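You operate a simulated robot arm through the tools that you are given. There is no shell and no other tool.

You run a simulated robot arm. Do the job below in one go: nothing can be reset, and whatever is moved stays where it is left.

## Task
Wipe the blue drive in the dock, then put it back.
Fine: use the target slot, press wipe once, wait for the end, switch the dock off before you pull the drive; it goes in the drive rack.

It is judged by the outcome, as a careful person would: the job done as asked, and still so three seconds after it is handed in. It fails if anything else is knocked over, pushed out of place, dropped, spilled or broken.

## Robot
A 7-joint arm with a two-finger parallel gripper, fixed in place. Base frame: the origin is at the foot of the arm, x ahead of it, y to its left, z up; the work surface is at about z = 900. Lengths are in mm, angles in rad, forces in N, time in s.
With the tool pointing down near the work surface it reaches from about 300 to 680 mm from the base axis. Its first joint turns from -1.152 to 1.152 rad. Payload 1.57 kg.
The TCP is the grasp point between the finger pads, 30 mm short of the fingertips. In the tool frame z runs along the fingers and y along their closing line. Largest opening 110 mm; finger width 24, thickness 12; the body of the gripper, 48 by 112 mm, starts 78 mm behind the TCP.
Orientation is that of the tool frame in the base frame, as [roll, pitch, yaw] about the fixed x, y, z axes, in that order (R = Rz(yaw) Ry(pitch) Rx(roll)). With the fingers straight down and closing along the base's y, the tool's x points along the base's -x, its y along +y and its z along -z.

## Interface
- The arm moves only by the tool send_rows. Its argument "targets" is a list of rows, each an object of numbers (a shift or turn left out is 0, a gripper value left out holds the last): "tx", "ty", "tz": the shift along the tool's x, y, z in mm; "wx", "wy", "wz": the turn, a rotation vector about the tool's x, y, z in rad; "claw": the gripper command, from -1 (fully open) to 1 (shut), values between in proportion. In form: [{"tx": .., "ty": .., "tz": .., "wx": .., "wy": .., "wz": .., "claw": ..}, ...]. A call has 1 to 20 rows; each row is the pose to reach, as a shift and turn from the pose commanded when the call began, along the tool's axes at that moment. A row lasts 0.2 s, in which the tool goes at most 50 mm and 0.15 rad; a call with a longer step from one row to the next is refused whole, and so is a gripper value outside its range. A pose out of reach is approached as far as the arm can. The call stops where the force on the tool passes 90 N (or 10 N more than at its start, if that is more) or the arm is blocked; 0.2 s more then pass. The fingers move at their own pace (about 108 mm/s each) and stop on an object; they squeeze with about 36 N. The grip force told is the motor's: it shows also when the fingers shut on nothing. Time passes only in rows, and 0.2 s behind the last, so rows that repeat a pose let the fingers close. It gives the time, the measured TCP pose, the force on the tool (base axes), the opening and the grip force at its end, in the units of the frame above (readings bear some noise), with the torque about the TCP (base axes, N m) and any sound that the robot's microphone picked up.
- Cameras (640 x 400 px; columns grow to the right, rows downward): "scene" is fixed at [178, -402.7, 1406.4]; the picture's right is [0.65, -0.76, 0.00], its down [-0.42, -0.36, -0.84] and it looks along [0.64, 0.54, -0.55] (base axes); focal length 214 px, centre (320, 200). "wrist" rides on the gripper at [70, 16, -141] in the tool frame; the picture's right is [-0.23, 0.97, 0.00], its down [-0.85, -0.20, -0.48] and it looks along [-0.47, -0.11, 0.88] (tool axes); focal length 222 px, centre (320, 200). There is no depth. A picture from a camera that has moved, and an enlarged one, comes with that camera's place and axes in the base frame and with its lens.
- grab_frame(camera): a new picture of that camera. No time passes.
- zoom(camera, box): a new picture of the part [left, top, right, bottom] of that camera's present view, enlarged. No time passes.
- close_job(): hands the job in; it is judged then, once.

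Nothing tells you positions but the pictures and the camera data. Unless the task says otherwise, let go and move clear before handing in.

The tools are called after "Emit:" as a command line: name --argument value ..., lists and objects as JSON in quotes. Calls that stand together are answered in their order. send_rows: Moves the arm, as the interface text tells. Its arguments: {"type":"object","properties":{"targets":{"type":"array"}},"required":["targets"]} The other tools are called the same way: grab_frame (camera) takes a picture; zoom (camera, box) takes an enlarged picture of a part of a camera's view; close_job () hands the job in.

At the start:

```text
time_s: 0.0
tool_pos: [359.9, -1.0, 1322.2]
orientation: [3.14, 0.001, 3.142]
force: [-0.3, 0.2, -0.9]
ft_torque: [0.01, 0.0, -0.03]
width: 110.2
gripper_force: 0.0
```

scene: 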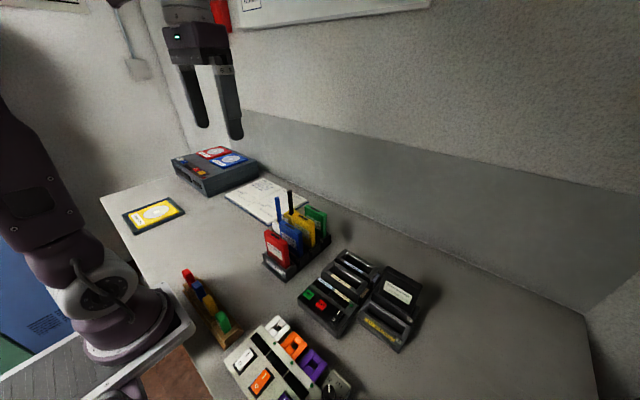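
wrist: 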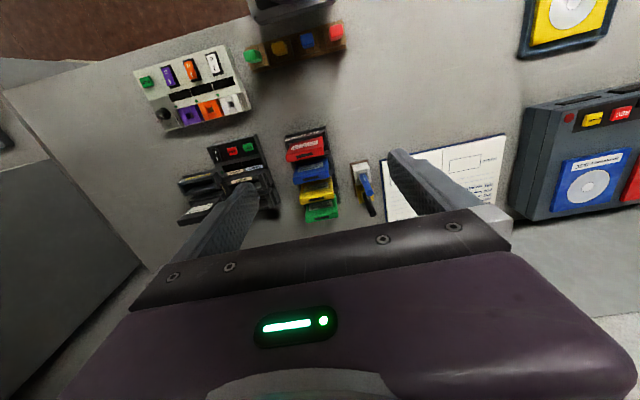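

I see a rack of coloured drives (red, blue, yellow, green), a dark dock with slots and red/green buttons, and other devices. I'll enlarge the views to identify everything before moving.

Emit:
zoom --camera "scene" --box '[240, 180, 440, 360]'

Emit:
zoom --camera "scene" --box '[110, 130, 270, 240]'

Emit:
zoom --camera "scene" --box '[170, 260, 370, 400]'

Emit:
zoom --camera "wrist" --box '[130, 20, 400, 230]'

Emit:
zoom --camera "wrist" --box '[480, 0, 640, 230]'

```text
2.22 times, centred on (340, 270) of scene
camera zoom: at [178.0, -402.7, 1406.4], right [0.65, -0.76, 0.0], down [-0.42, -0.36, -0.84], along [0.64, 0.54, -0.55], focal length 477 px, centre (276, 44)
```

zoom: 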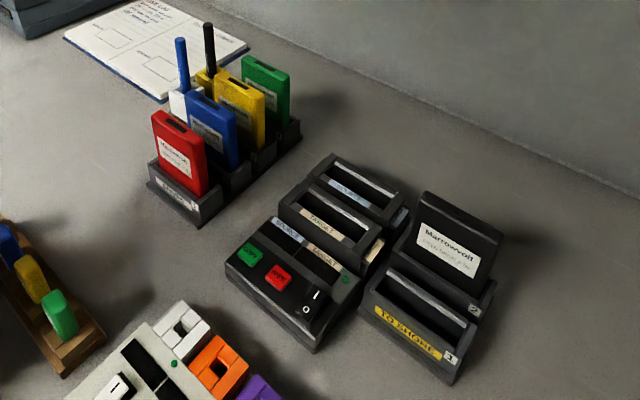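

```text
3.64 times, centred on (190, 185) of scene
camera zoom: at [178.0, -402.7, 1406.4], right [0.65, -0.76, 0.0], down [-0.42, -0.36, -0.84], along [0.64, 0.54, -0.55], focal length 780 px, centre (793, 254)
```

zoom: 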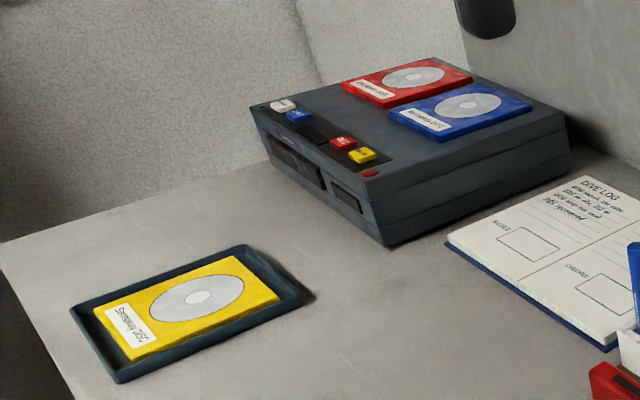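

```text
2.86 times, centred on (270, 330) of scene
camera zoom: at [178.0, -402.7, 1406.4], right [0.65, -0.76, 0.0], down [-0.42, -0.36, -0.84], along [0.64, 0.54, -0.55], focal length 613 px, centre (463, -171)
```

zoom: 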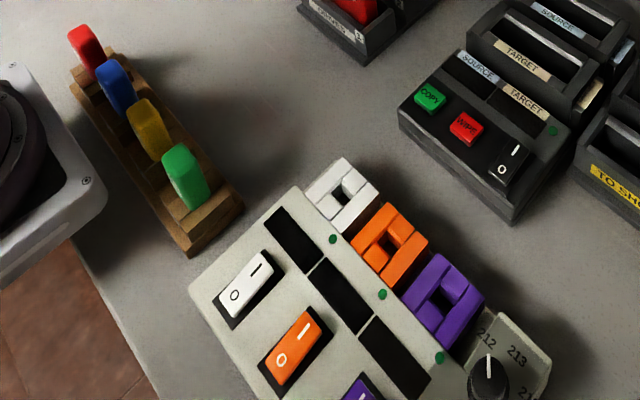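

```text
1.90 times, centred on (265, 125) of wrist
camera zoom: at [291.6, 17.4, 1463.1], right [0.23, 0.97, 0.0], down [0.85, -0.2, 0.48], along [0.47, -0.11, -0.88], focal length 423 px, centre (425, 343)
```

zoom: 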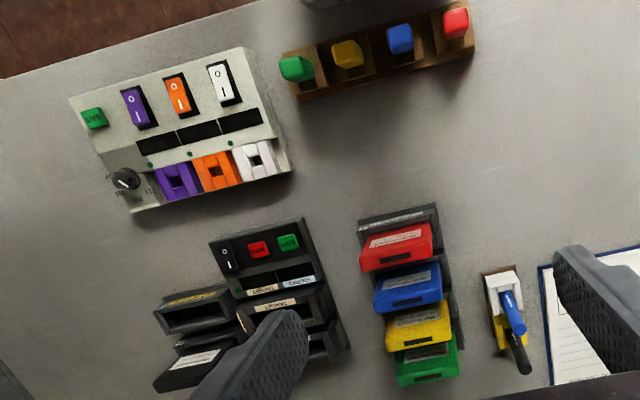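

```text
1.74 times, centred on (560, 115) of wrist
camera zoom: at [291.6, 17.4, 1463.1], right [0.23, 0.97, 0.0], down [0.85, -0.2, 0.48], along [0.47, -0.11, -0.88], focal length 386 px, centre (-97, 348)
```

zoom: 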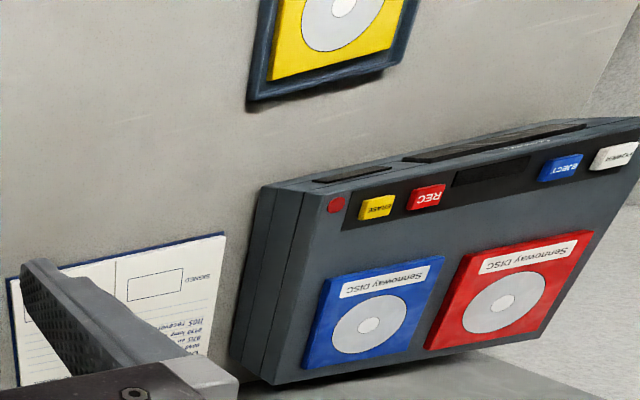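

The task dock is the dark unit with COPY/WIPE buttons, a rocker switch and SOURCE/TARGET slots near (400, -230); the drive rack is near (460, -40), blue second from the front. I'll move the gripper high above them for a closer look.

Emit:
send_rows --targets '[{"tx": -20, "ty": -21, "tz": 20}, {"tx": -40, "ty": -43, "tz": 40}, {"tx": -60, "ty": -64, "tz": 61}, {"tx": -80, "ty": -86, "tz": 81}, {"tx": -100, "ty": -107, "tz": 102}, {"tx": -120, "ty": -129, "tz": 122}, {"tx": -120, "ty": -129, "tz": 122}]'

Emit:
grab_frame --camera "wrist"

Emit:
grab_frame --camera "scene"

```text
time_s: 1.6
tool_pos: [478.9, -131.1, 1200.5]
orientation: [-3.14, 0.001, -3.142]
force: [0.2, 1.3, 0.2]
ft_torque: [0.01, -0.01, -0.03]
width: 110.1
gripper_force: 0.2
```

```text
taken
camera wrist: at [409.7, -113.6, 1341.0], right [0.23, 0.97, 0.0], down [0.85, -0.2, 0.48], along [0.47, -0.11, -0.88], focal length 222 px, centre (320, 200)
```

wrist: 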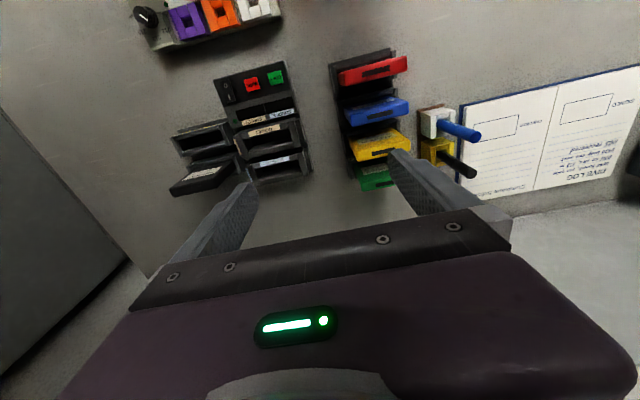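

```text
taken
```

scene: 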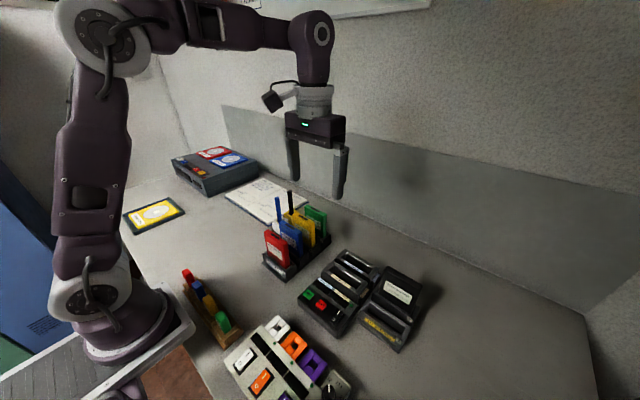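

Emit:
zoom --camera "wrist" --box '[160, 50, 320, 200]'

Emit:
zoom --camera "wrist" --box '[310, 40, 490, 200]'

Emit:
zoom --camera "scene" --box '[285, 235, 435, 365]'

Emit:
zoom --camera "scene" --box '[250, 180, 350, 290]'

```text
2.67 times, centred on (240, 125) of wrist
camera zoom: at [409.7, -113.6, 1341.0], right [0.23, 0.97, 0.0], down [0.85, -0.2, 0.48], along [0.47, -0.11, -0.88], focal length 592 px, centre (533, 400)
```

zoom: 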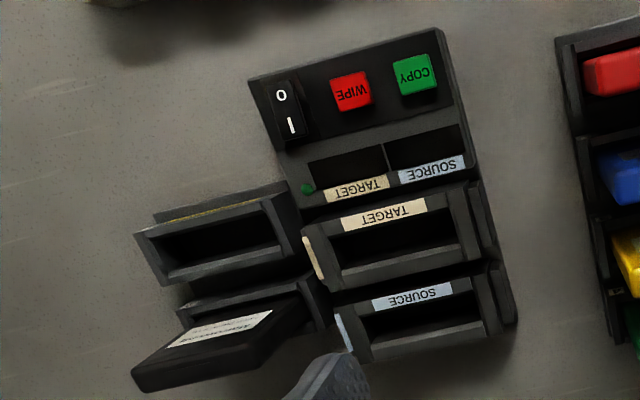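

```text
2.50 times, centred on (400, 120) of wrist
camera zoom: at [409.7, -113.6, 1341.0], right [0.23, 0.97, 0.0], down [0.85, -0.2, 0.48], along [0.47, -0.11, -0.88], focal length 555 px, centre (120, 400)
```

zoom: 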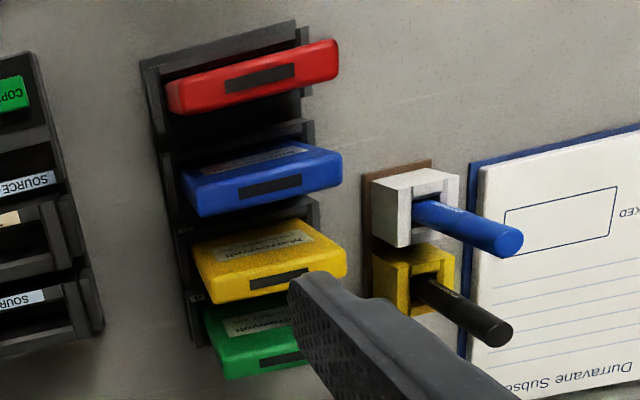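

```text
3.08 times, centred on (360, 300) of scene
camera zoom: at [178.0, -402.7, 1406.4], right [0.65, -0.76, 0.0], down [-0.42, -0.36, -0.84], along [0.64, 0.54, -0.55], focal length 660 px, centre (197, -108)
```

zoom: 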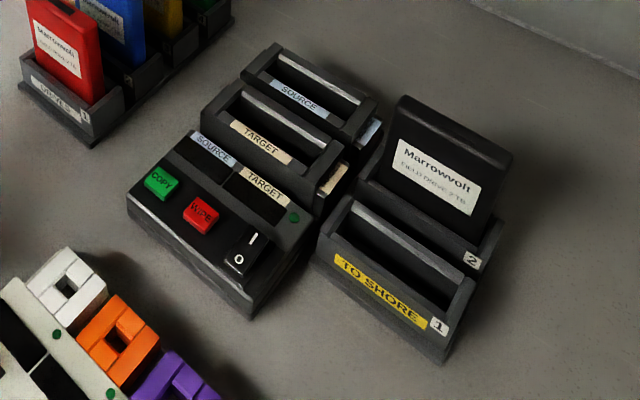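

```text
3.64 times, centred on (300, 235) of scene
camera zoom: at [178.0, -402.7, 1406.4], right [0.65, -0.76, 0.0], down [-0.42, -0.36, -0.84], along [0.64, 0.54, -0.55], focal length 780 px, centre (393, 73)
```

zoom: 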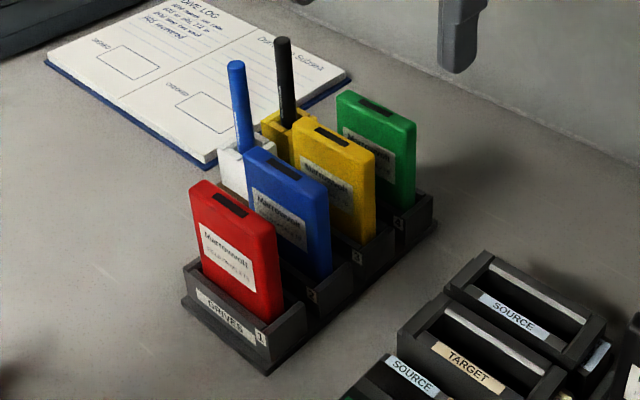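

The rack labelled "DRIVES" holds blue in slot 2, and the dock's TARGET slot is the one nearer its buttons. I'll move above the rack to measure the blue drive more precisely.

Emit:
send_rows --targets '[{"tx": -14, "ty": 18, "tz": 17}, {"tx": -28, "ty": 36, "tz": 35}, {"tx": -42, "ty": 54, "tz": 52}, {"tx": -56, "ty": 71, "tz": 70}, {"tx": -56, "ty": 71, "tz": 70}]'

Emit:
grab_frame --camera "wrist"

Emit:
zoom --camera "wrist" --box '[220, 40, 400, 200]'

```text
time_s: 2.8
tool_pos: [538.2, -56.9, 1130.7]
orientation: [3.141, 0.001, 3.141]
force: [-0.2, 0.0, 0.0]
ft_torque: [-0.01, -0.02, 0.02]
width: 109.9
gripper_force: 0.0
```

```text
taken
camera wrist: at [468.1, -40.3, 1271.9], right [0.23, 0.97, 0.0], down [0.86, -0.2, 0.48], along [0.47, -0.11, -0.88], focal length 222 px, centre (320, 200)
```

wrist: 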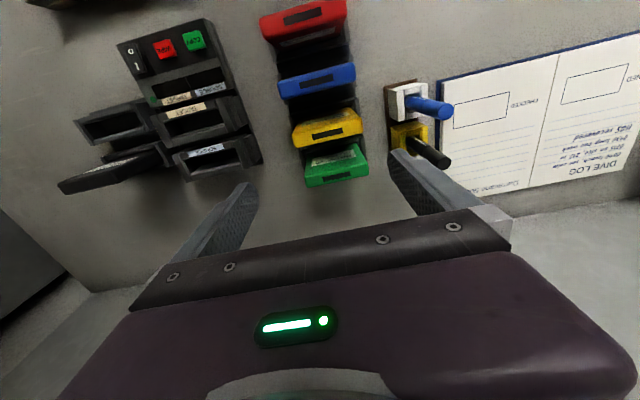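

```text
2.50 times, centred on (310, 120) of wrist
camera zoom: at [468.1, -40.3, 1271.9], right [0.23, 0.97, 0.0], down [0.86, -0.2, 0.48], along [0.47, -0.11, -0.88], focal length 555 px, centre (345, 400)
```

zoom: 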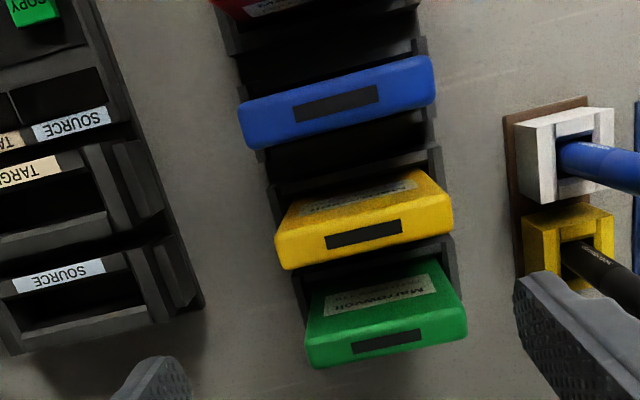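

The blue drive's top is at about (470, -44, 1021), roughly 77 mm wide along y and 15 mm thick along x, with 52 mm slot pitch. Next I'll look straight down at the dock to measure the slot, buttons and rocker.

Emit:
send_rows --targets '[{"tx": 12, "ty": -38, "tz": 4}, {"tx": 24, "ty": -76, "tz": 8}, {"tx": 36, "ty": -114, "tz": 12}, {"tx": 48, "ty": -152, "tz": 16}, {"tx": 58, "ty": -184, "tz": 20}, {"tx": 58, "ty": -184, "tz": 20}]'

Emit:
grab_frame --camera "wrist"

Emit:
zoom --camera "wrist" --box '[240, 20, 420, 170]'

```text
time_s: 4.2
tool_pos: [478.1, -244.8, 1108.8]
orientation: [3.141, 0.001, 3.141]
force: [0.3, -0.2, 0.6]
ft_torque: [-0.01, 0.03, -0.01]
width: 110.3
gripper_force: 0.0
```

```text
taken
camera wrist: at [408.3, -228.2, 1250.5], right [0.23, 0.97, 0.0], down [0.86, -0.2, 0.48], along [0.47, -0.11, -0.88], focal length 222 px, centre (320, 200)
```

wrist: 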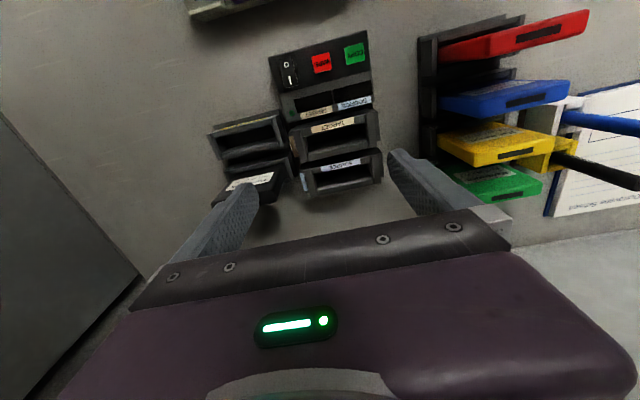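

```text
2.67 times, centred on (330, 95) of wrist
camera zoom: at [408.3, -228.2, 1250.5], right [0.23, 0.97, 0.0], down [0.86, -0.2, 0.48], along [0.47, -0.11, -0.88], focal length 592 px, centre (293, 480)
```

zoom: 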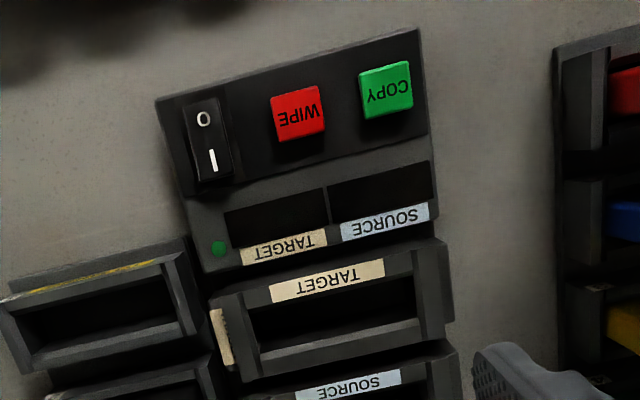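

The dock is nearly axis-aligned: WIPE at about (392, -222, 939), rocker at (393, -265), TARGET slot opening at about (477, -224). I'll check the rocker state and the reading noise before going on.

Emit:
zoom --camera "scene" --box '[310, 270, 370, 320]'

Emit:
zoom --camera "wrist" --box '[265, 30, 345, 100]'

Emit:
send_rows --targets '[{"tx": 0, "ty": 0, "tz": 0}]'

Emit:
zoom --camera "wrist" --box '[280, 90, 400, 200]'

Emit:
send_rows --targets '[{"tx": 0, "ty": 0, "tz": 0}]'

Emit:
zoom --camera "wrist" --box '[180, 90, 300, 200]'

```text
8.00 times, centred on (340, 295) of scene
camera zoom: at [178.0, -402.7, 1406.4], right [0.65, -0.76, 0.0], down [-0.42, -0.36, -0.84], along [0.64, 0.54, -0.55], focal length 1716 px, centre (160, -560)
```

zoom: 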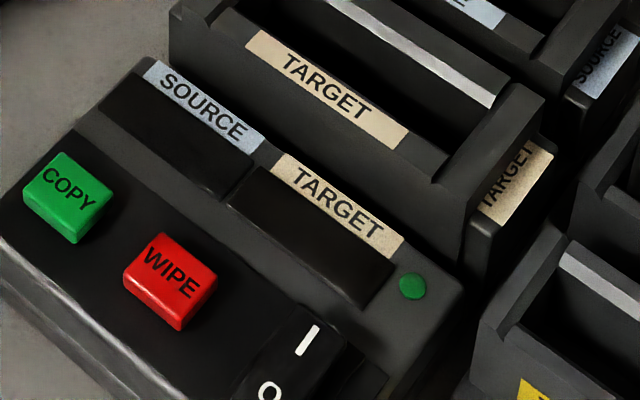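

```text
5.71 times, centred on (305, 65) of wrist
camera zoom: at [408.3, -228.2, 1250.5], right [0.23, 0.97, 0.0], down [0.86, -0.2, 0.48], along [0.47, -0.11, -0.88], focal length 1269 px, centre (406, 971)
```

zoom: 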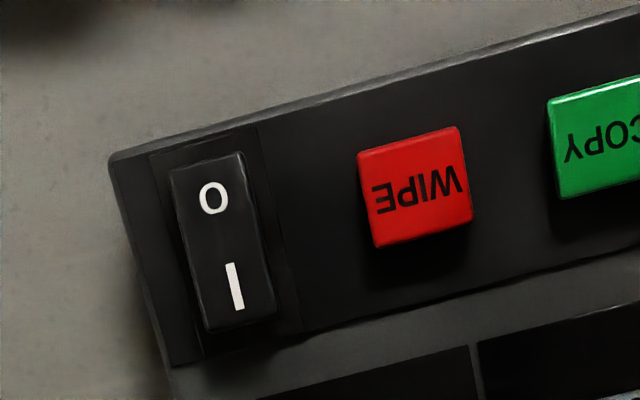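

```text
time_s: 4.6
tool_pos: [477.4, -245.8, 1109.5]
orientation: [-3.141, 0.0, -3.141]
force: [-0.8, 0.3, 0.5]
ft_torque: [-0.02, -0.04, -0.03]
width: 110.1
gripper_force: 0.1
```

```text
3.64 times, centred on (340, 145) of wrist
camera zoom: at [408.4, -227.9, 1250.6], right [0.23, 0.97, 0.0], down [0.86, -0.2, 0.48], along [0.47, -0.11, -0.88], focal length 808 px, centre (247, 400)
```

zoom: 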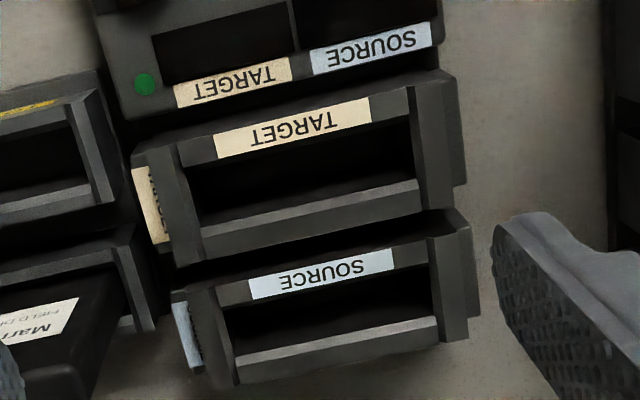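

```text
time_s: 5.0
tool_pos: [477.1, -244.9, 1110.1]
orientation: [3.141, 0.0, 3.141]
force: [-0.4, 0.0, -0.1]
ft_torque: [0.0, 0.0, 0.02]
width: 110.1
gripper_force: 0.1
```

```text
3.64 times, centred on (240, 145) of wrist
camera zoom: at [408.4, -227.8, 1250.6], right [0.23, 0.97, 0.0], down [0.86, -0.2, 0.48], along [0.47, -0.11, -0.88], focal length 808 px, centre (611, 400)
```

zoom: 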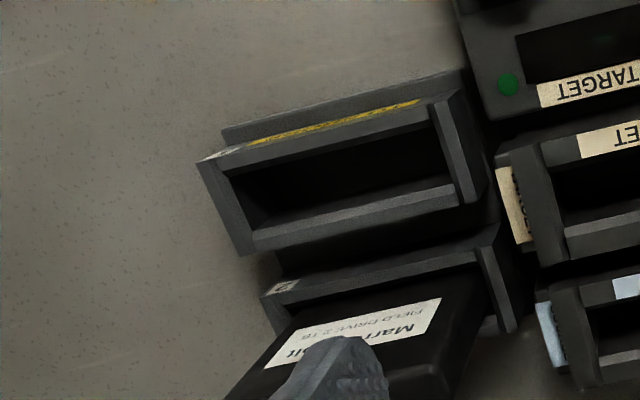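

The rocker looks like its "O" side is pressed (dock off, LED dark), so it will need switching on before wiping. I'll now go above the blue drive with open fingers straddling it along y, and check alignment.

Emit:
send_rows --targets '[{"tx": 1.5, "ty": 33}, {"tx": 3, "ty": 66}, {"tx": 4.5, "ty": 99}, {"tx": 6, "ty": 132}, {"tx": 7.5, "ty": 165}, {"tx": 8.7, "ty": 199}, {"tx": 8.7, "ty": 199}, {"tx": 8.7, "ty": 199}]'

Emit:
grab_frame --camera "wrist"

Emit:
zoom --camera "wrist" --box '[240, 100, 400, 200]'

Emit:
zoom --camera "scene" --box '[220, 110, 360, 290]'

Emit:
zoom --camera "scene" --box '[315, 280, 365, 320]'

```text
time_s: 6.8
tool_pos: [472.2, -43.7, 1111.3]
orientation: [-3.141, 0.002, -3.141]
force: [-0.8, -0.4, 0.6]
ft_torque: [0.0, -0.01, 0.02]
width: 110.1
gripper_force: 0.1
```

```text
taken
camera wrist: at [403.1, -26.5, 1253.2], right [0.23, 0.97, 0.0], down [0.85, -0.2, 0.48], along [0.47, -0.11, -0.88], focal length 222 px, centre (320, 200)
```

wrist: 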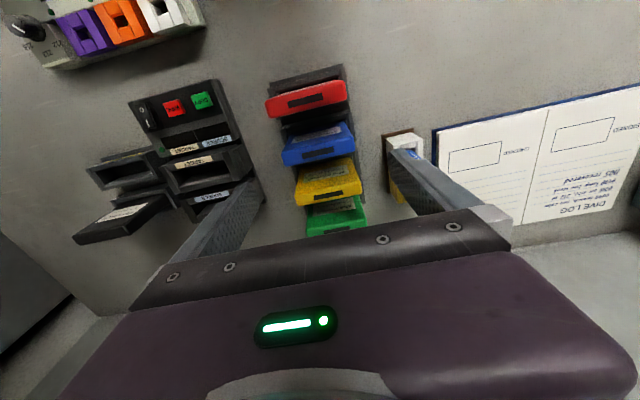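

```text
4.00 times, centred on (320, 150) of wrist
camera zoom: at [403.1, -26.5, 1253.2], right [0.23, 0.97, 0.0], down [0.85, -0.2, 0.48], along [0.47, -0.11, -0.88], focal length 888 px, centre (320, 400)
```

zoom: 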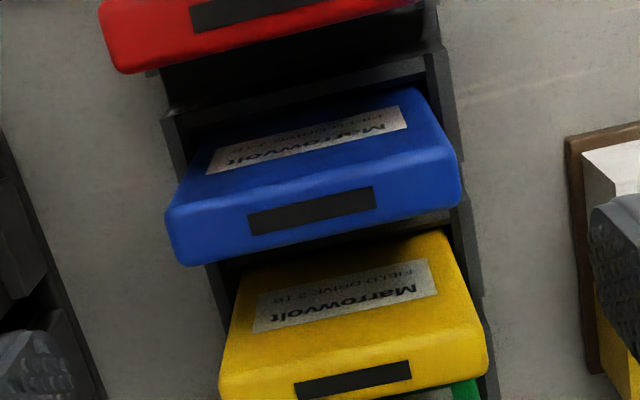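

```text
2.22 times, centred on (290, 200) of scene
camera zoom: at [178.0, -402.7, 1406.4], right [0.65, -0.76, 0.0], down [-0.42, -0.36, -0.84], along [0.64, 0.54, -0.55], focal length 477 px, centre (387, 200)
```

zoom: 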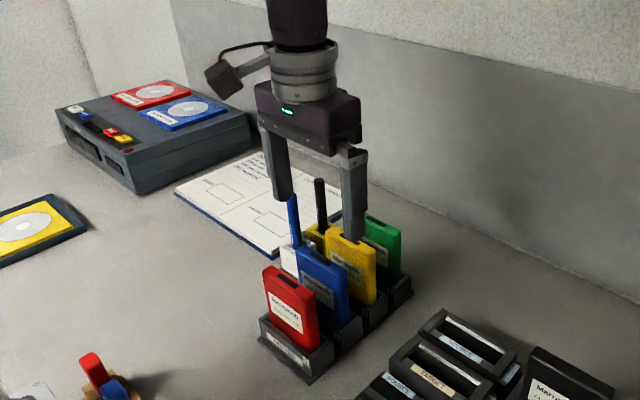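

```text
10.00 times, centred on (340, 300) of scene
camera zoom: at [178.0, -402.7, 1406.4], right [0.65, -0.76, 0.0], down [-0.42, -0.36, -0.84], along [0.64, 0.54, -0.55], focal length 2145 px, centre (120, -800)
```

zoom: 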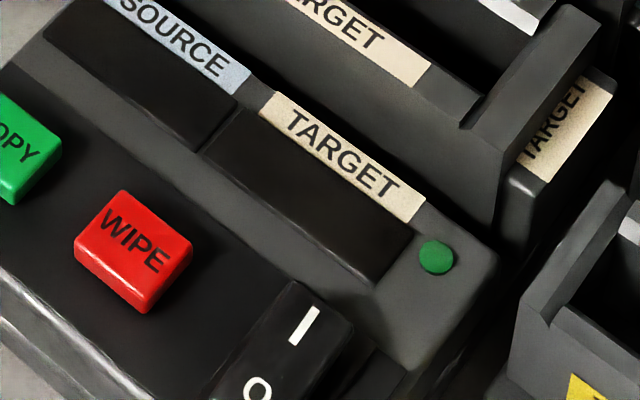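

The blue drive's top centre is about (470, -44.4), and my tool is about 3 mm ahead and 2 mm left of it. I'll correct and descend partway, then check.

Emit:
send_rows --targets '[{"tx": 3.2, "ty": -1.9, "tz": 15}, {"tx": 3.2, "ty": -1.9, "tz": 35}, {"tx": 3.2, "ty": -1.9, "tz": 55}, {"tx": 3.2, "ty": -1.9, "tz": 62}, {"tx": 3.2, "ty": -1.9, "tz": 62}]'

Emit:
grab_frame --camera "wrist"

Emit:
zoom --camera "wrist" --box '[220, 100, 420, 220]'

Emit:
zoom --camera "scene" --box '[240, 150, 350, 290]'

```text
time_s: 8.0
tool_pos: [467.7, -42.7, 1048.3]
orientation: [-3.141, 0.0, 3.14]
force: [-0.5, 0.6, 0.4]
ft_torque: [0.04, 0.02, 0.01]
width: 110.1
gripper_force: 0.1
```

```text
taken
camera wrist: at [397.7, -26.7, 1189.3], right [0.23, 0.97, 0.0], down [0.85, -0.2, 0.48], along [0.47, -0.11, -0.88], focal length 222 px, centre (320, 200)
```

wrist: 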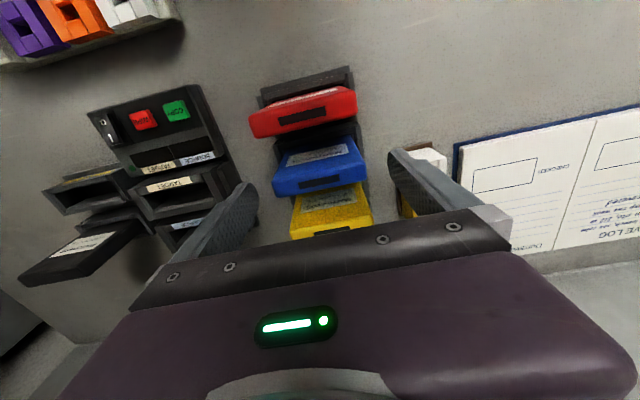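

```text
3.20 times, centred on (320, 160) of wrist
camera zoom: at [397.7, -26.7, 1189.3], right [0.23, 0.97, 0.0], down [0.85, -0.2, 0.48], along [0.47, -0.11, -0.88], focal length 711 px, centre (320, 328)
```

zoom: 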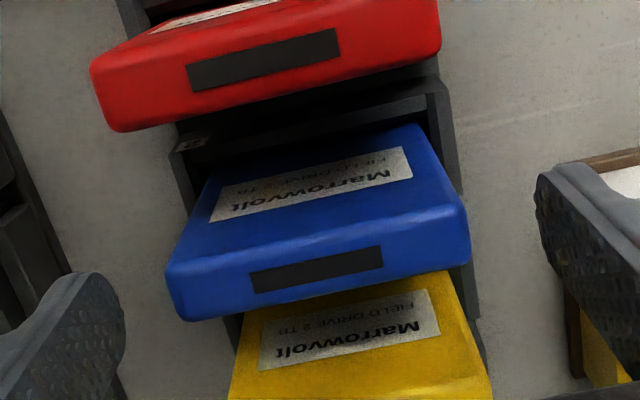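

```text
2.86 times, centred on (295, 220) of scene
camera zoom: at [178.0, -402.7, 1406.4], right [0.65, -0.76, 0.0], down [-0.42, -0.36, -0.84], along [0.64, 0.54, -0.55], focal length 613 px, centre (391, 143)
```

zoom: 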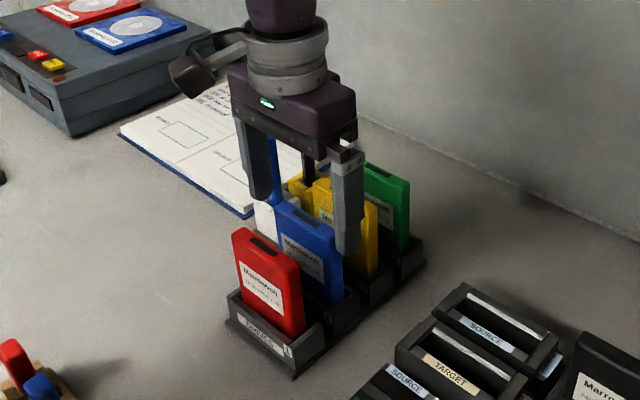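

I'm 2 mm off in x and y at TCP height 1048; I'll correct and lower to about z = 1001 so the pads straddle the drive's upper part.

Emit:
send_rows --targets '[{"tx": -2.3, "ty": -1.8, "tz": 10}, {"tx": -2.3, "ty": -1.8, "tz": 25}, {"tx": -2.3, "ty": -1.8, "tz": 40}, {"tx": -2.3, "ty": -1.8, "tz": 47}, {"tx": -2.3, "ty": -1.8, "tz": 47}]'

Emit:
grab_frame --camera "wrist"

Emit:
zoom --camera "wrist" --box '[220, 100, 420, 220]'

Emit:
zoom --camera "scene" --box '[240, 150, 350, 290]'

```text
time_s: 9.2
tool_pos: [467.7, -46.8, 1000.1]
orientation: [3.141, 0.001, 3.14]
force: [0.2, -0.3, 0.5]
ft_torque: [0.0, 0.0, 0.03]
width: 110.2
gripper_force: 0.2
```

```text
taken
camera wrist: at [398.8, -29.8, 1141.1], right [0.23, 0.97, 0.0], down [0.86, -0.2, 0.48], along [0.47, -0.11, -0.88], focal length 222 px, centre (320, 200)
```

wrist: 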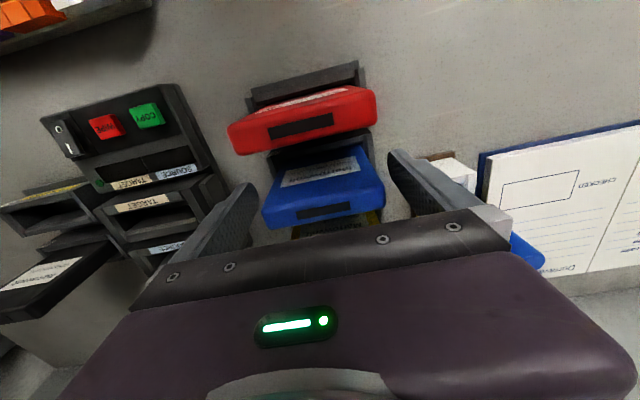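

```text
3.20 times, centred on (320, 160) of wrist
camera zoom: at [398.8, -29.8, 1141.1], right [0.23, 0.97, 0.0], down [0.86, -0.2, 0.48], along [0.47, -0.11, -0.88], focal length 711 px, centre (320, 328)
```

zoom: 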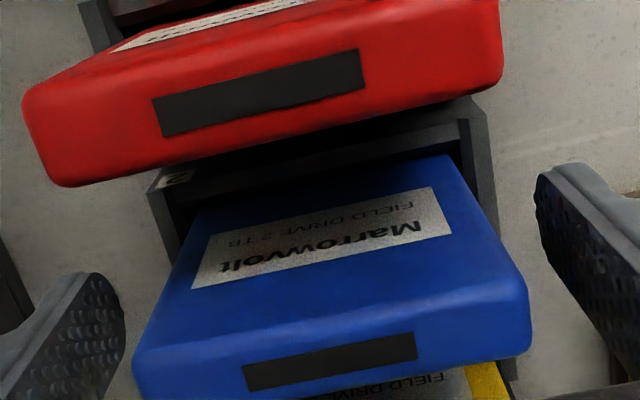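

```text
2.86 times, centred on (295, 220) of scene
camera zoom: at [178.0, -402.7, 1406.4], right [0.65, -0.76, 0.0], down [-0.42, -0.36, -0.84], along [0.64, 0.54, -0.55], focal length 613 px, centre (391, 143)
```

zoom: 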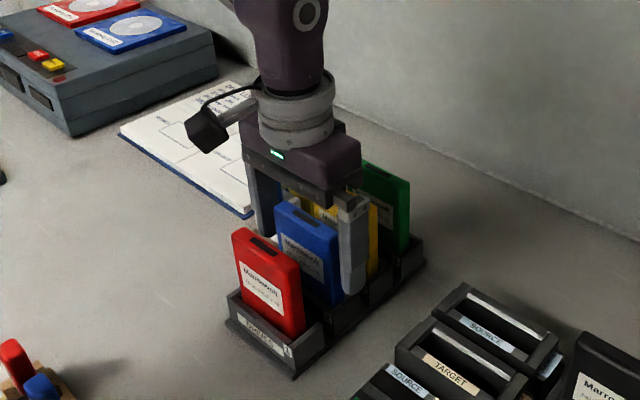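

The fingers straddle the blue drive with about 1.5 mm offset. I'll trim that and close the gripper on it.

Emit:
send_rows --targets '[{"tx": -1.5, "ty": 1.3, "tz": 0, "claw": -1}, {"tx": -1.5, "ty": 1.3, "tz": 0, "claw": -1}]'

Emit:
zoom --camera "wrist" --box '[220, 100, 420, 220]'

```text
time_s: 9.8
tool_pos: [469.9, -45.7, 1000.0]
orientation: [3.141, -0.001, -3.141]
force: [0.4, 0.3, -0.3]
ft_torque: [-0.04, 0.01, 0.02]
width: 110.1
gripper_force: 0.0
```

```text
3.20 times, centred on (320, 160) of wrist
camera zoom: at [400.4, -28.5, 1141.4], right [0.23, 0.97, 0.0], down [0.85, -0.2, 0.48], along [0.47, -0.11, -0.88], focal length 711 px, centre (320, 328)
```

zoom: 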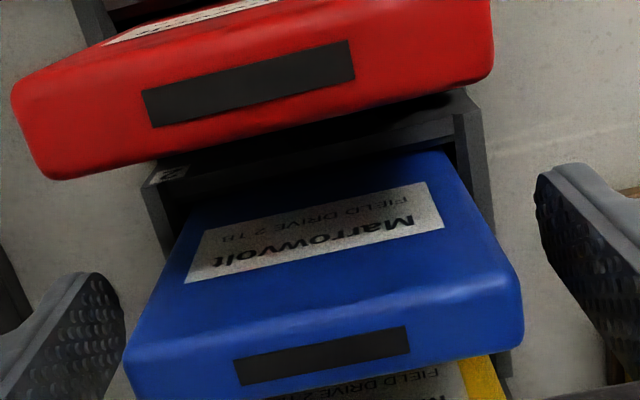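

Aligned to within half a millimetre. Closing on the drive now.

Emit:
send_rows --targets '[{"claw": 1}, {"claw": 1}, {"claw": 1}, {"claw": 1}]'

Emit:
zoom --camera "wrist" --box '[220, 100, 420, 220]'

```text
time_s: 10.8
tool_pos: [468.3, -46.8, 1001.1]
orientation: [-3.139, 0.0, 3.141]
force: [0.6, 0.9, -0.8]
ft_torque: [-0.02, -0.02, 0.0]
width: 79.7
gripper_force: 35.7
```

```text
3.20 times, centred on (320, 160) of wrist
camera zoom: at [400.3, -28.5, 1141.4], right [0.23, 0.97, 0.0], down [0.85, -0.2, 0.48], along [0.47, -0.11, -0.88], focal length 711 px, centre (320, 328)
```

zoom: 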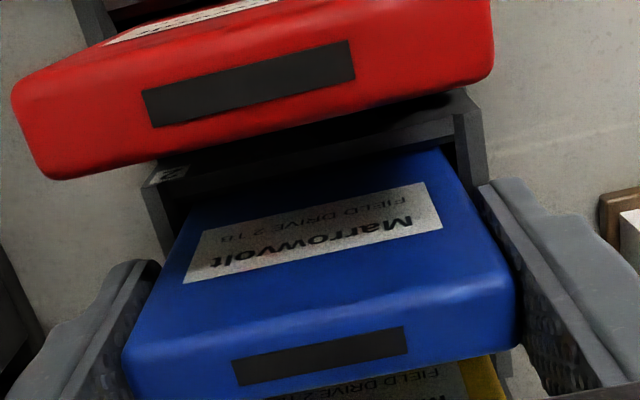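

The gripper holds the blue drive (width 79.7 mm, 36 N). I'll lift it straight up, checking the grip.

Emit:
send_rows --targets '[{"tz": -8}, {"tz": -20}, {"tz": -40}, {"tz": -65}, {"tz": -90}, {"tz": -115}, {"tz": -135}, {"tz": -135}]'

Emit:
grab_frame --camera "wrist"

Emit:
zoom --camera "scene" --box '[210, 80, 370, 300]'

```text
time_s: 12.6
tool_pos: [470.6, -45.7, 1137.1]
orientation: [3.141, 0.0, -3.141]
force: [0.2, -0.4, -2.3]
ft_torque: [-0.03, -0.02, 0.0]
width: 79.9
gripper_force: 36.0
```

```text
taken
camera wrist: at [401.2, -28.9, 1278.2], right [0.23, 0.97, 0.0], down [0.85, -0.2, 0.48], along [0.47, -0.11, -0.88], focal length 222 px, centre (320, 200)
```

wrist: 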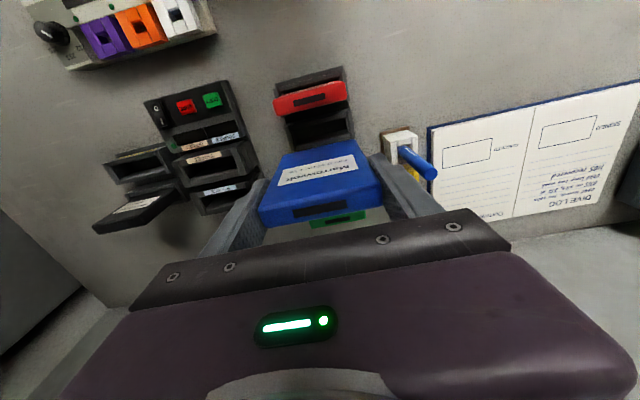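

```text
1.82 times, centred on (290, 190) of scene
camera zoom: at [178.0, -402.7, 1406.4], right [0.65, -0.76, 0.0], down [-0.42, -0.36, -0.84], along [0.64, 0.54, -0.55], focal length 390 px, centre (374, 218)
```

zoom: 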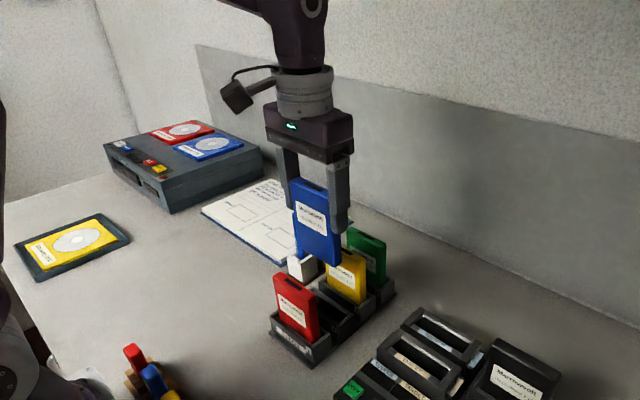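

The drive hangs securely, its bottom about 87 mm below the TCP. I'll carry it over at this height to above the dock's TARGET slot and look.

Emit:
send_rows --targets '[{"tx": -1, "ty": -20}, {"tx": -2, "ty": -50}, {"tx": -3, "ty": -85}, {"tx": -4, "ty": -120}, {"tx": -5, "ty": -150}, {"tx": -6.3, "ty": -172}, {"tx": -6.3, "ty": -179.3}, {"tx": -6.3, "ty": -179.3}, {"tx": -6.3, "ty": -179.3}]'

Emit:
grab_frame --camera "wrist"

Emit:
zoom --camera "wrist" --box '[220, 80, 420, 220]'

Emit:
zoom --camera "scene" --box '[280, 150, 440, 360]'

```text
time_s: 14.6
tool_pos: [478.1, -222.8, 1137.8]
orientation: [-3.141, 0.0, -3.14]
force: [-0.1, -0.3, -2.8]
ft_torque: [0.03, -0.02, -0.02]
width: 79.8
gripper_force: 36.0
```

```text
taken
camera wrist: at [408.8, -206.5, 1278.7], right [0.23, 0.97, 0.0], down [0.86, -0.2, 0.48], along [0.47, -0.11, -0.88], focal length 222 px, centre (320, 200)
```

wrist: 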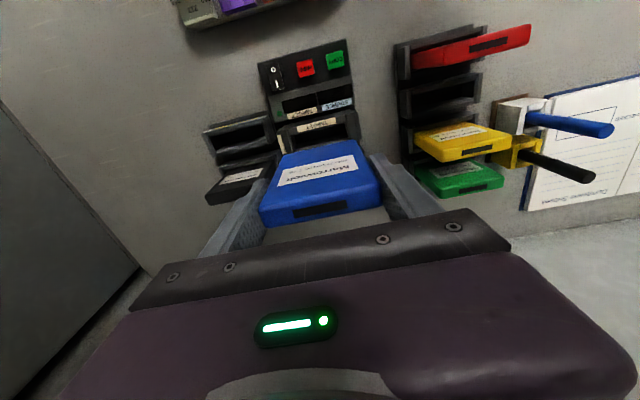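

```text
2.86 times, centred on (320, 150) of wrist
camera zoom: at [408.8, -206.5, 1278.7], right [0.23, 0.97, 0.0], down [0.86, -0.2, 0.48], along [0.47, -0.11, -0.88], focal length 635 px, centre (320, 343)
```

zoom: 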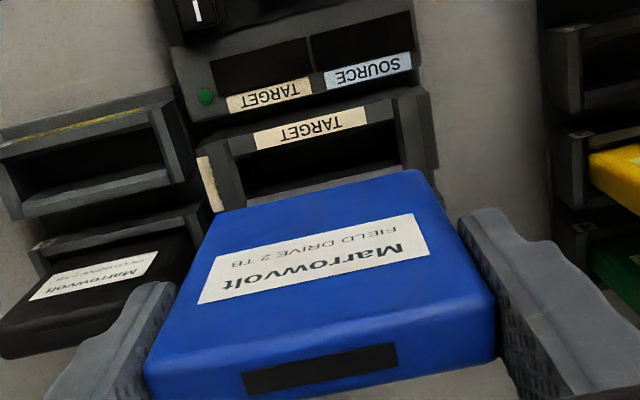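

```text
1.90 times, centred on (360, 255) of scene
camera zoom: at [178.0, -402.7, 1406.4], right [0.65, -0.76, 0.0], down [-0.42, -0.36, -0.84], along [0.64, 0.54, -0.55], focal length 408 px, centre (244, 95)
```

zoom: 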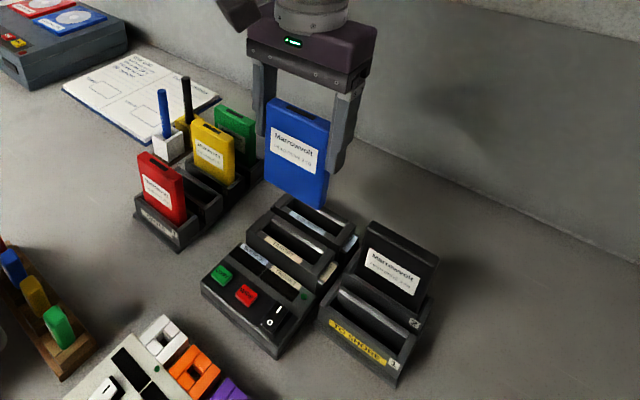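

I'll use the now-empty rack slot 2, whose true centre I know from the grasp, to validate my way of measuring slot openings.

Emit:
zoom --camera "wrist" --box '[390, 60, 490, 140]'

Emit:
zoom --camera "wrist" --box '[270, 90, 370, 160]'

Emit:
zoom --camera "scene" --box '[330, 240, 420, 310]'

Emit:
zoom --camera "scene" --box '[260, 200, 350, 280]'

```text
5.00 times, centred on (440, 100) of wrist
camera zoom: at [408.8, -206.5, 1278.7], right [0.23, 0.97, 0.0], down [0.86, -0.2, 0.48], along [0.47, -0.11, -0.88], focal length 1111 px, centre (-280, 700)
```

zoom: 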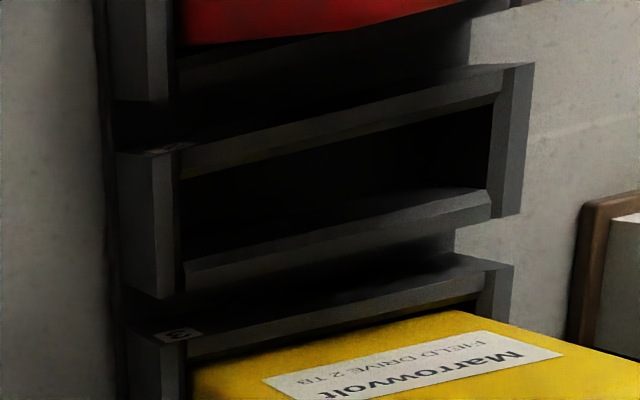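

```text
5.71 times, centred on (320, 125) of wrist
camera zoom: at [408.8, -206.5, 1278.7], right [0.23, 0.97, 0.0], down [0.86, -0.2, 0.48], along [0.47, -0.11, -0.88], focal length 1269 px, centre (320, 629)
```

zoom: 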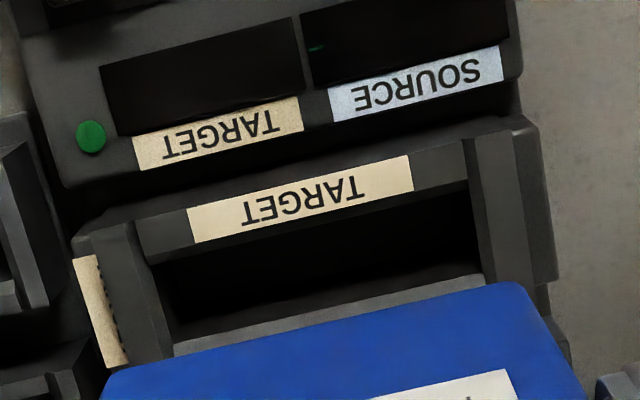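

```text
5.71 times, centred on (375, 275) of scene
camera zoom: at [178.0, -402.7, 1406.4], right [0.65, -0.76, 0.0], down [-0.42, -0.36, -0.84], along [0.64, 0.54, -0.55], focal length 1226 px, centre (6, -229)
```

zoom: 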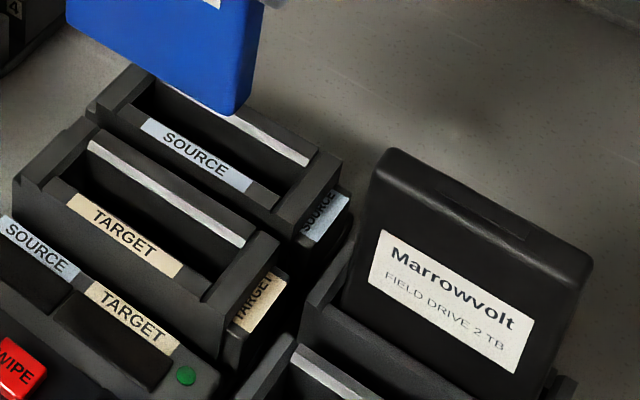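

```text
5.00 times, centred on (305, 240) of scene
camera zoom: at [178.0, -402.7, 1406.4], right [0.65, -0.76, 0.0], down [-0.42, -0.36, -0.84], along [0.64, 0.54, -0.55], focal length 1072 px, centre (395, 0)
```

zoom: 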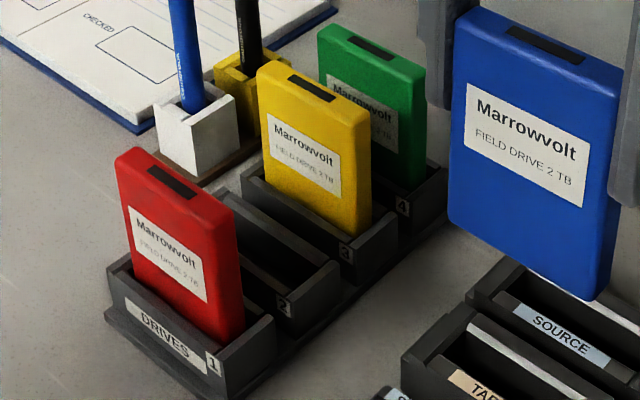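

My measuring method reproduces the known rack-slot centre, and gives the TARGET slot centre at about (481, -224.6) with roughly ±1.5 mm slack in y. I'll shift there and lower until the drive's bottom is about 10 mm above the slot.

Emit:
send_rows --targets '[{"tx": -2.2, "ty": -2.1, "tz": 15}, {"tx": -2.2, "ty": -2.1, "tz": 35}, {"tx": -2.2, "ty": -2.1, "tz": 55}, {"tx": -2.2, "ty": -2.1, "tz": 70}, {"tx": -2.2, "ty": -2.1, "tz": 76}, {"tx": -2.2, "ty": -2.1, "tz": 76}, {"tx": -2.2, "ty": -2.1, "tz": 76}]'

Emit:
zoom --camera "wrist" --box '[220, 80, 420, 220]'

Emit:
zoom --camera "scene" --box '[310, 190, 430, 310]'

```text
time_s: 16.2
tool_pos: [479.0, -226.5, 1060.7]
orientation: [-3.142, 0.0, 3.141]
force: [-0.7, 0.1, -3.1]
ft_torque: [-0.01, -0.01, -0.02]
width: 79.7
gripper_force: 36.4
```

```text
2.86 times, centred on (320, 150) of wrist
camera zoom: at [409.3, -209.7, 1201.5], right [0.23, 0.97, 0.0], down [0.86, -0.2, 0.48], along [0.47, -0.11, -0.88], focal length 635 px, centre (320, 343)
```

zoom: 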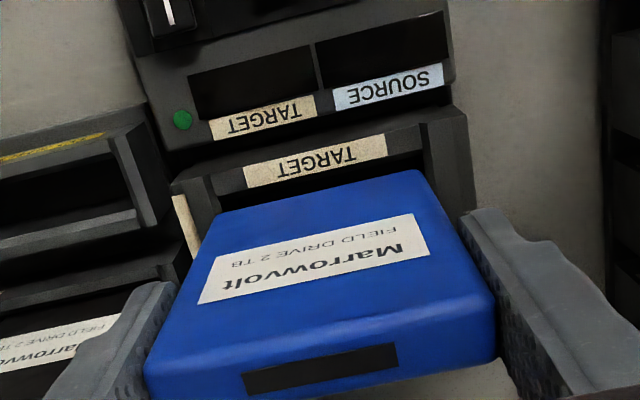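

```text
3.33 times, centred on (370, 250) of scene
camera zoom: at [178.0, -402.7, 1406.4], right [0.65, -0.76, 0.0], down [-0.42, -0.36, -0.84], along [0.64, 0.54, -0.55], focal length 715 px, centre (153, 33)
```

zoom: 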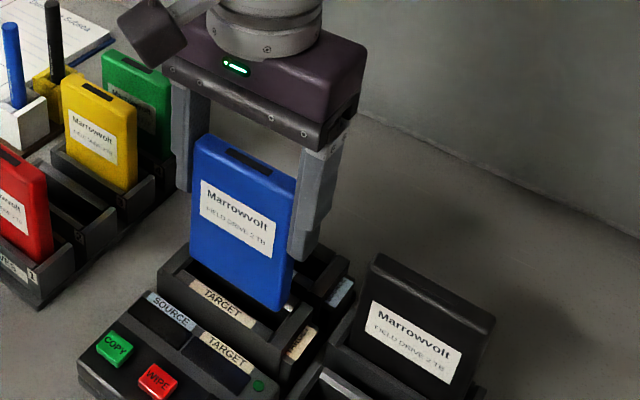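

The drive hovers about 10 mm above the TARGET slot, needing roughly +1.7 mm in x and +1.1 mm in y. I'll apply that trim and enlarge the gap region to verify.

Emit:
send_rows --targets '[{"tx": -1.7, "ty": 1.1, "tz": 0}, {"tx": -1.7, "ty": 1.1, "tz": 0}]'

Emit:
zoom --camera "wrist" --box '[270, 105, 380, 170]'

Emit:
zoom --camera "scene" --box '[335, 220, 385, 270]'

Emit:
zoom --camera "scene" --box '[335, 240, 385, 280]'

```text
time_s: 16.8
tool_pos: [480.6, -223.9, 1061.6]
orientation: [3.142, 0.001, -3.141]
force: [-0.5, 0.0, -1.7]
ft_torque: [0.02, 0.01, 0.0]
width: 79.8
gripper_force: 35.4
```

```text
5.82 times, centred on (325, 138) of wrist
camera zoom: at [411.1, -208.3, 1201.5], right [0.23, 0.97, 0.0], down [0.86, -0.2, 0.48], along [0.47, -0.11, -0.88], focal length 1292 px, centre (291, 564)
```

zoom: 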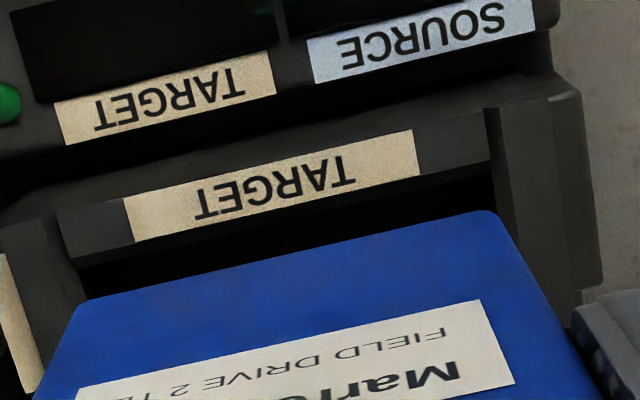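

```text
8.00 times, centred on (360, 245) of scene
camera zoom: at [178.0, -402.7, 1406.4], right [0.65, -0.76, 0.0], down [-0.42, -0.36, -0.84], along [0.64, 0.54, -0.55], focal length 1716 px, centre (0, -160)
```

zoom: 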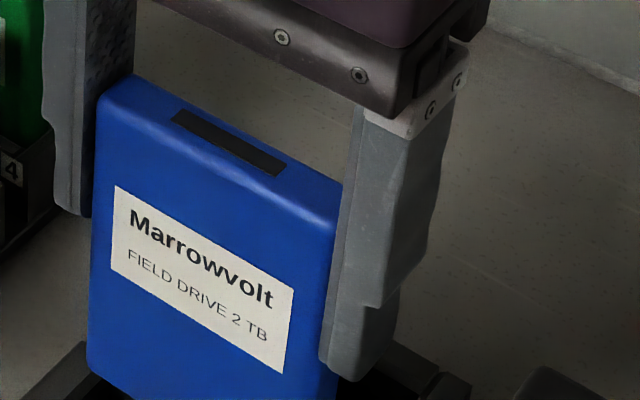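

```text
10.00 times, centred on (360, 260) of scene
camera zoom: at [178.0, -402.7, 1406.4], right [0.65, -0.76, 0.0], down [-0.42, -0.36, -0.84], along [0.64, 0.54, -0.55], focal length 2145 px, centre (-80, -400)
```

zoom: 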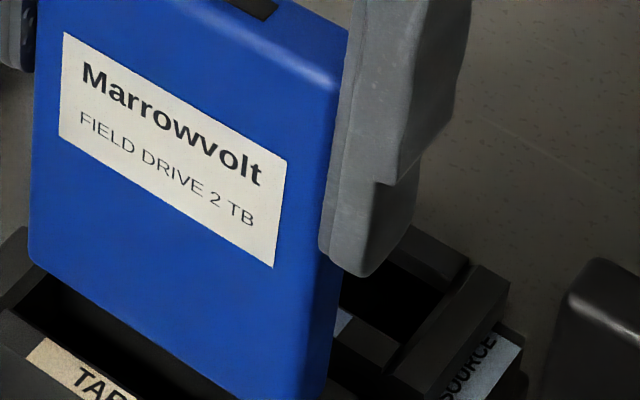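

The drive is centred over the slot within about 0.3 mm in y and 1 mm in x. I'll lower it in small steps, watching the force.

Emit:
send_rows --targets '[{"tx": -0.5, "tz": 4}, {"tx": -0.5, "tz": 8}, {"tx": -0.5, "tz": 12}, {"tx": -0.5, "tz": 16}, {"tx": -0.5, "tz": 16}]'

Emit:
zoom --camera "wrist" --box '[270, 105, 380, 170]'

Emit:
zoom --camera "scene" --box '[310, 210, 410, 300]'

```text
time_s: 18.0
tool_pos: [481.3, -225.7, 1044.7]
orientation: [-3.14, 0.0, -3.141]
force: [-0.3, 0.7, -1.8]
ft_torque: [0.0, 0.02, 0.04]
width: 79.4
gripper_force: 36.2
```

```text
5.82 times, centred on (325, 138) of wrist
camera zoom: at [412.4, -208.0, 1185.2], right [0.23, 0.97, 0.0], down [0.86, -0.2, 0.48], along [0.47, -0.11, -0.88], focal length 1292 px, centre (291, 564)
```

zoom: 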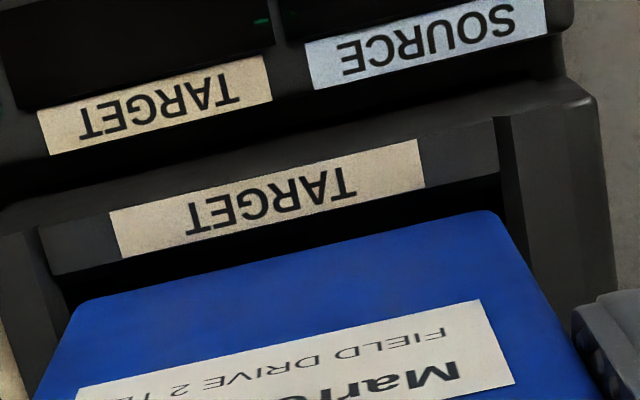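

```text
4.44 times, centred on (360, 255) of scene
camera zoom: at [178.0, -402.7, 1406.4], right [0.65, -0.76, 0.0], down [-0.42, -0.36, -0.84], along [0.64, 0.54, -0.55], focal length 953 px, centre (142, -44)
```

zoom: 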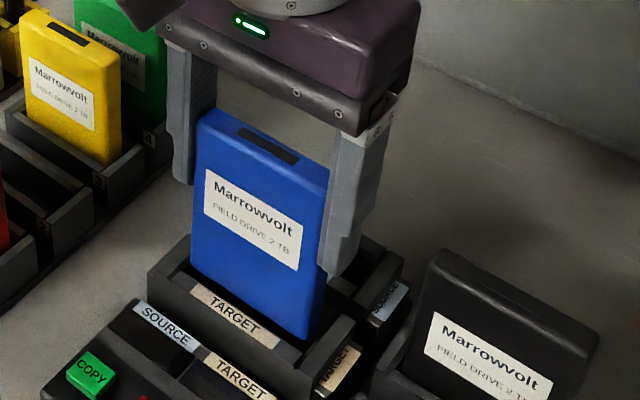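

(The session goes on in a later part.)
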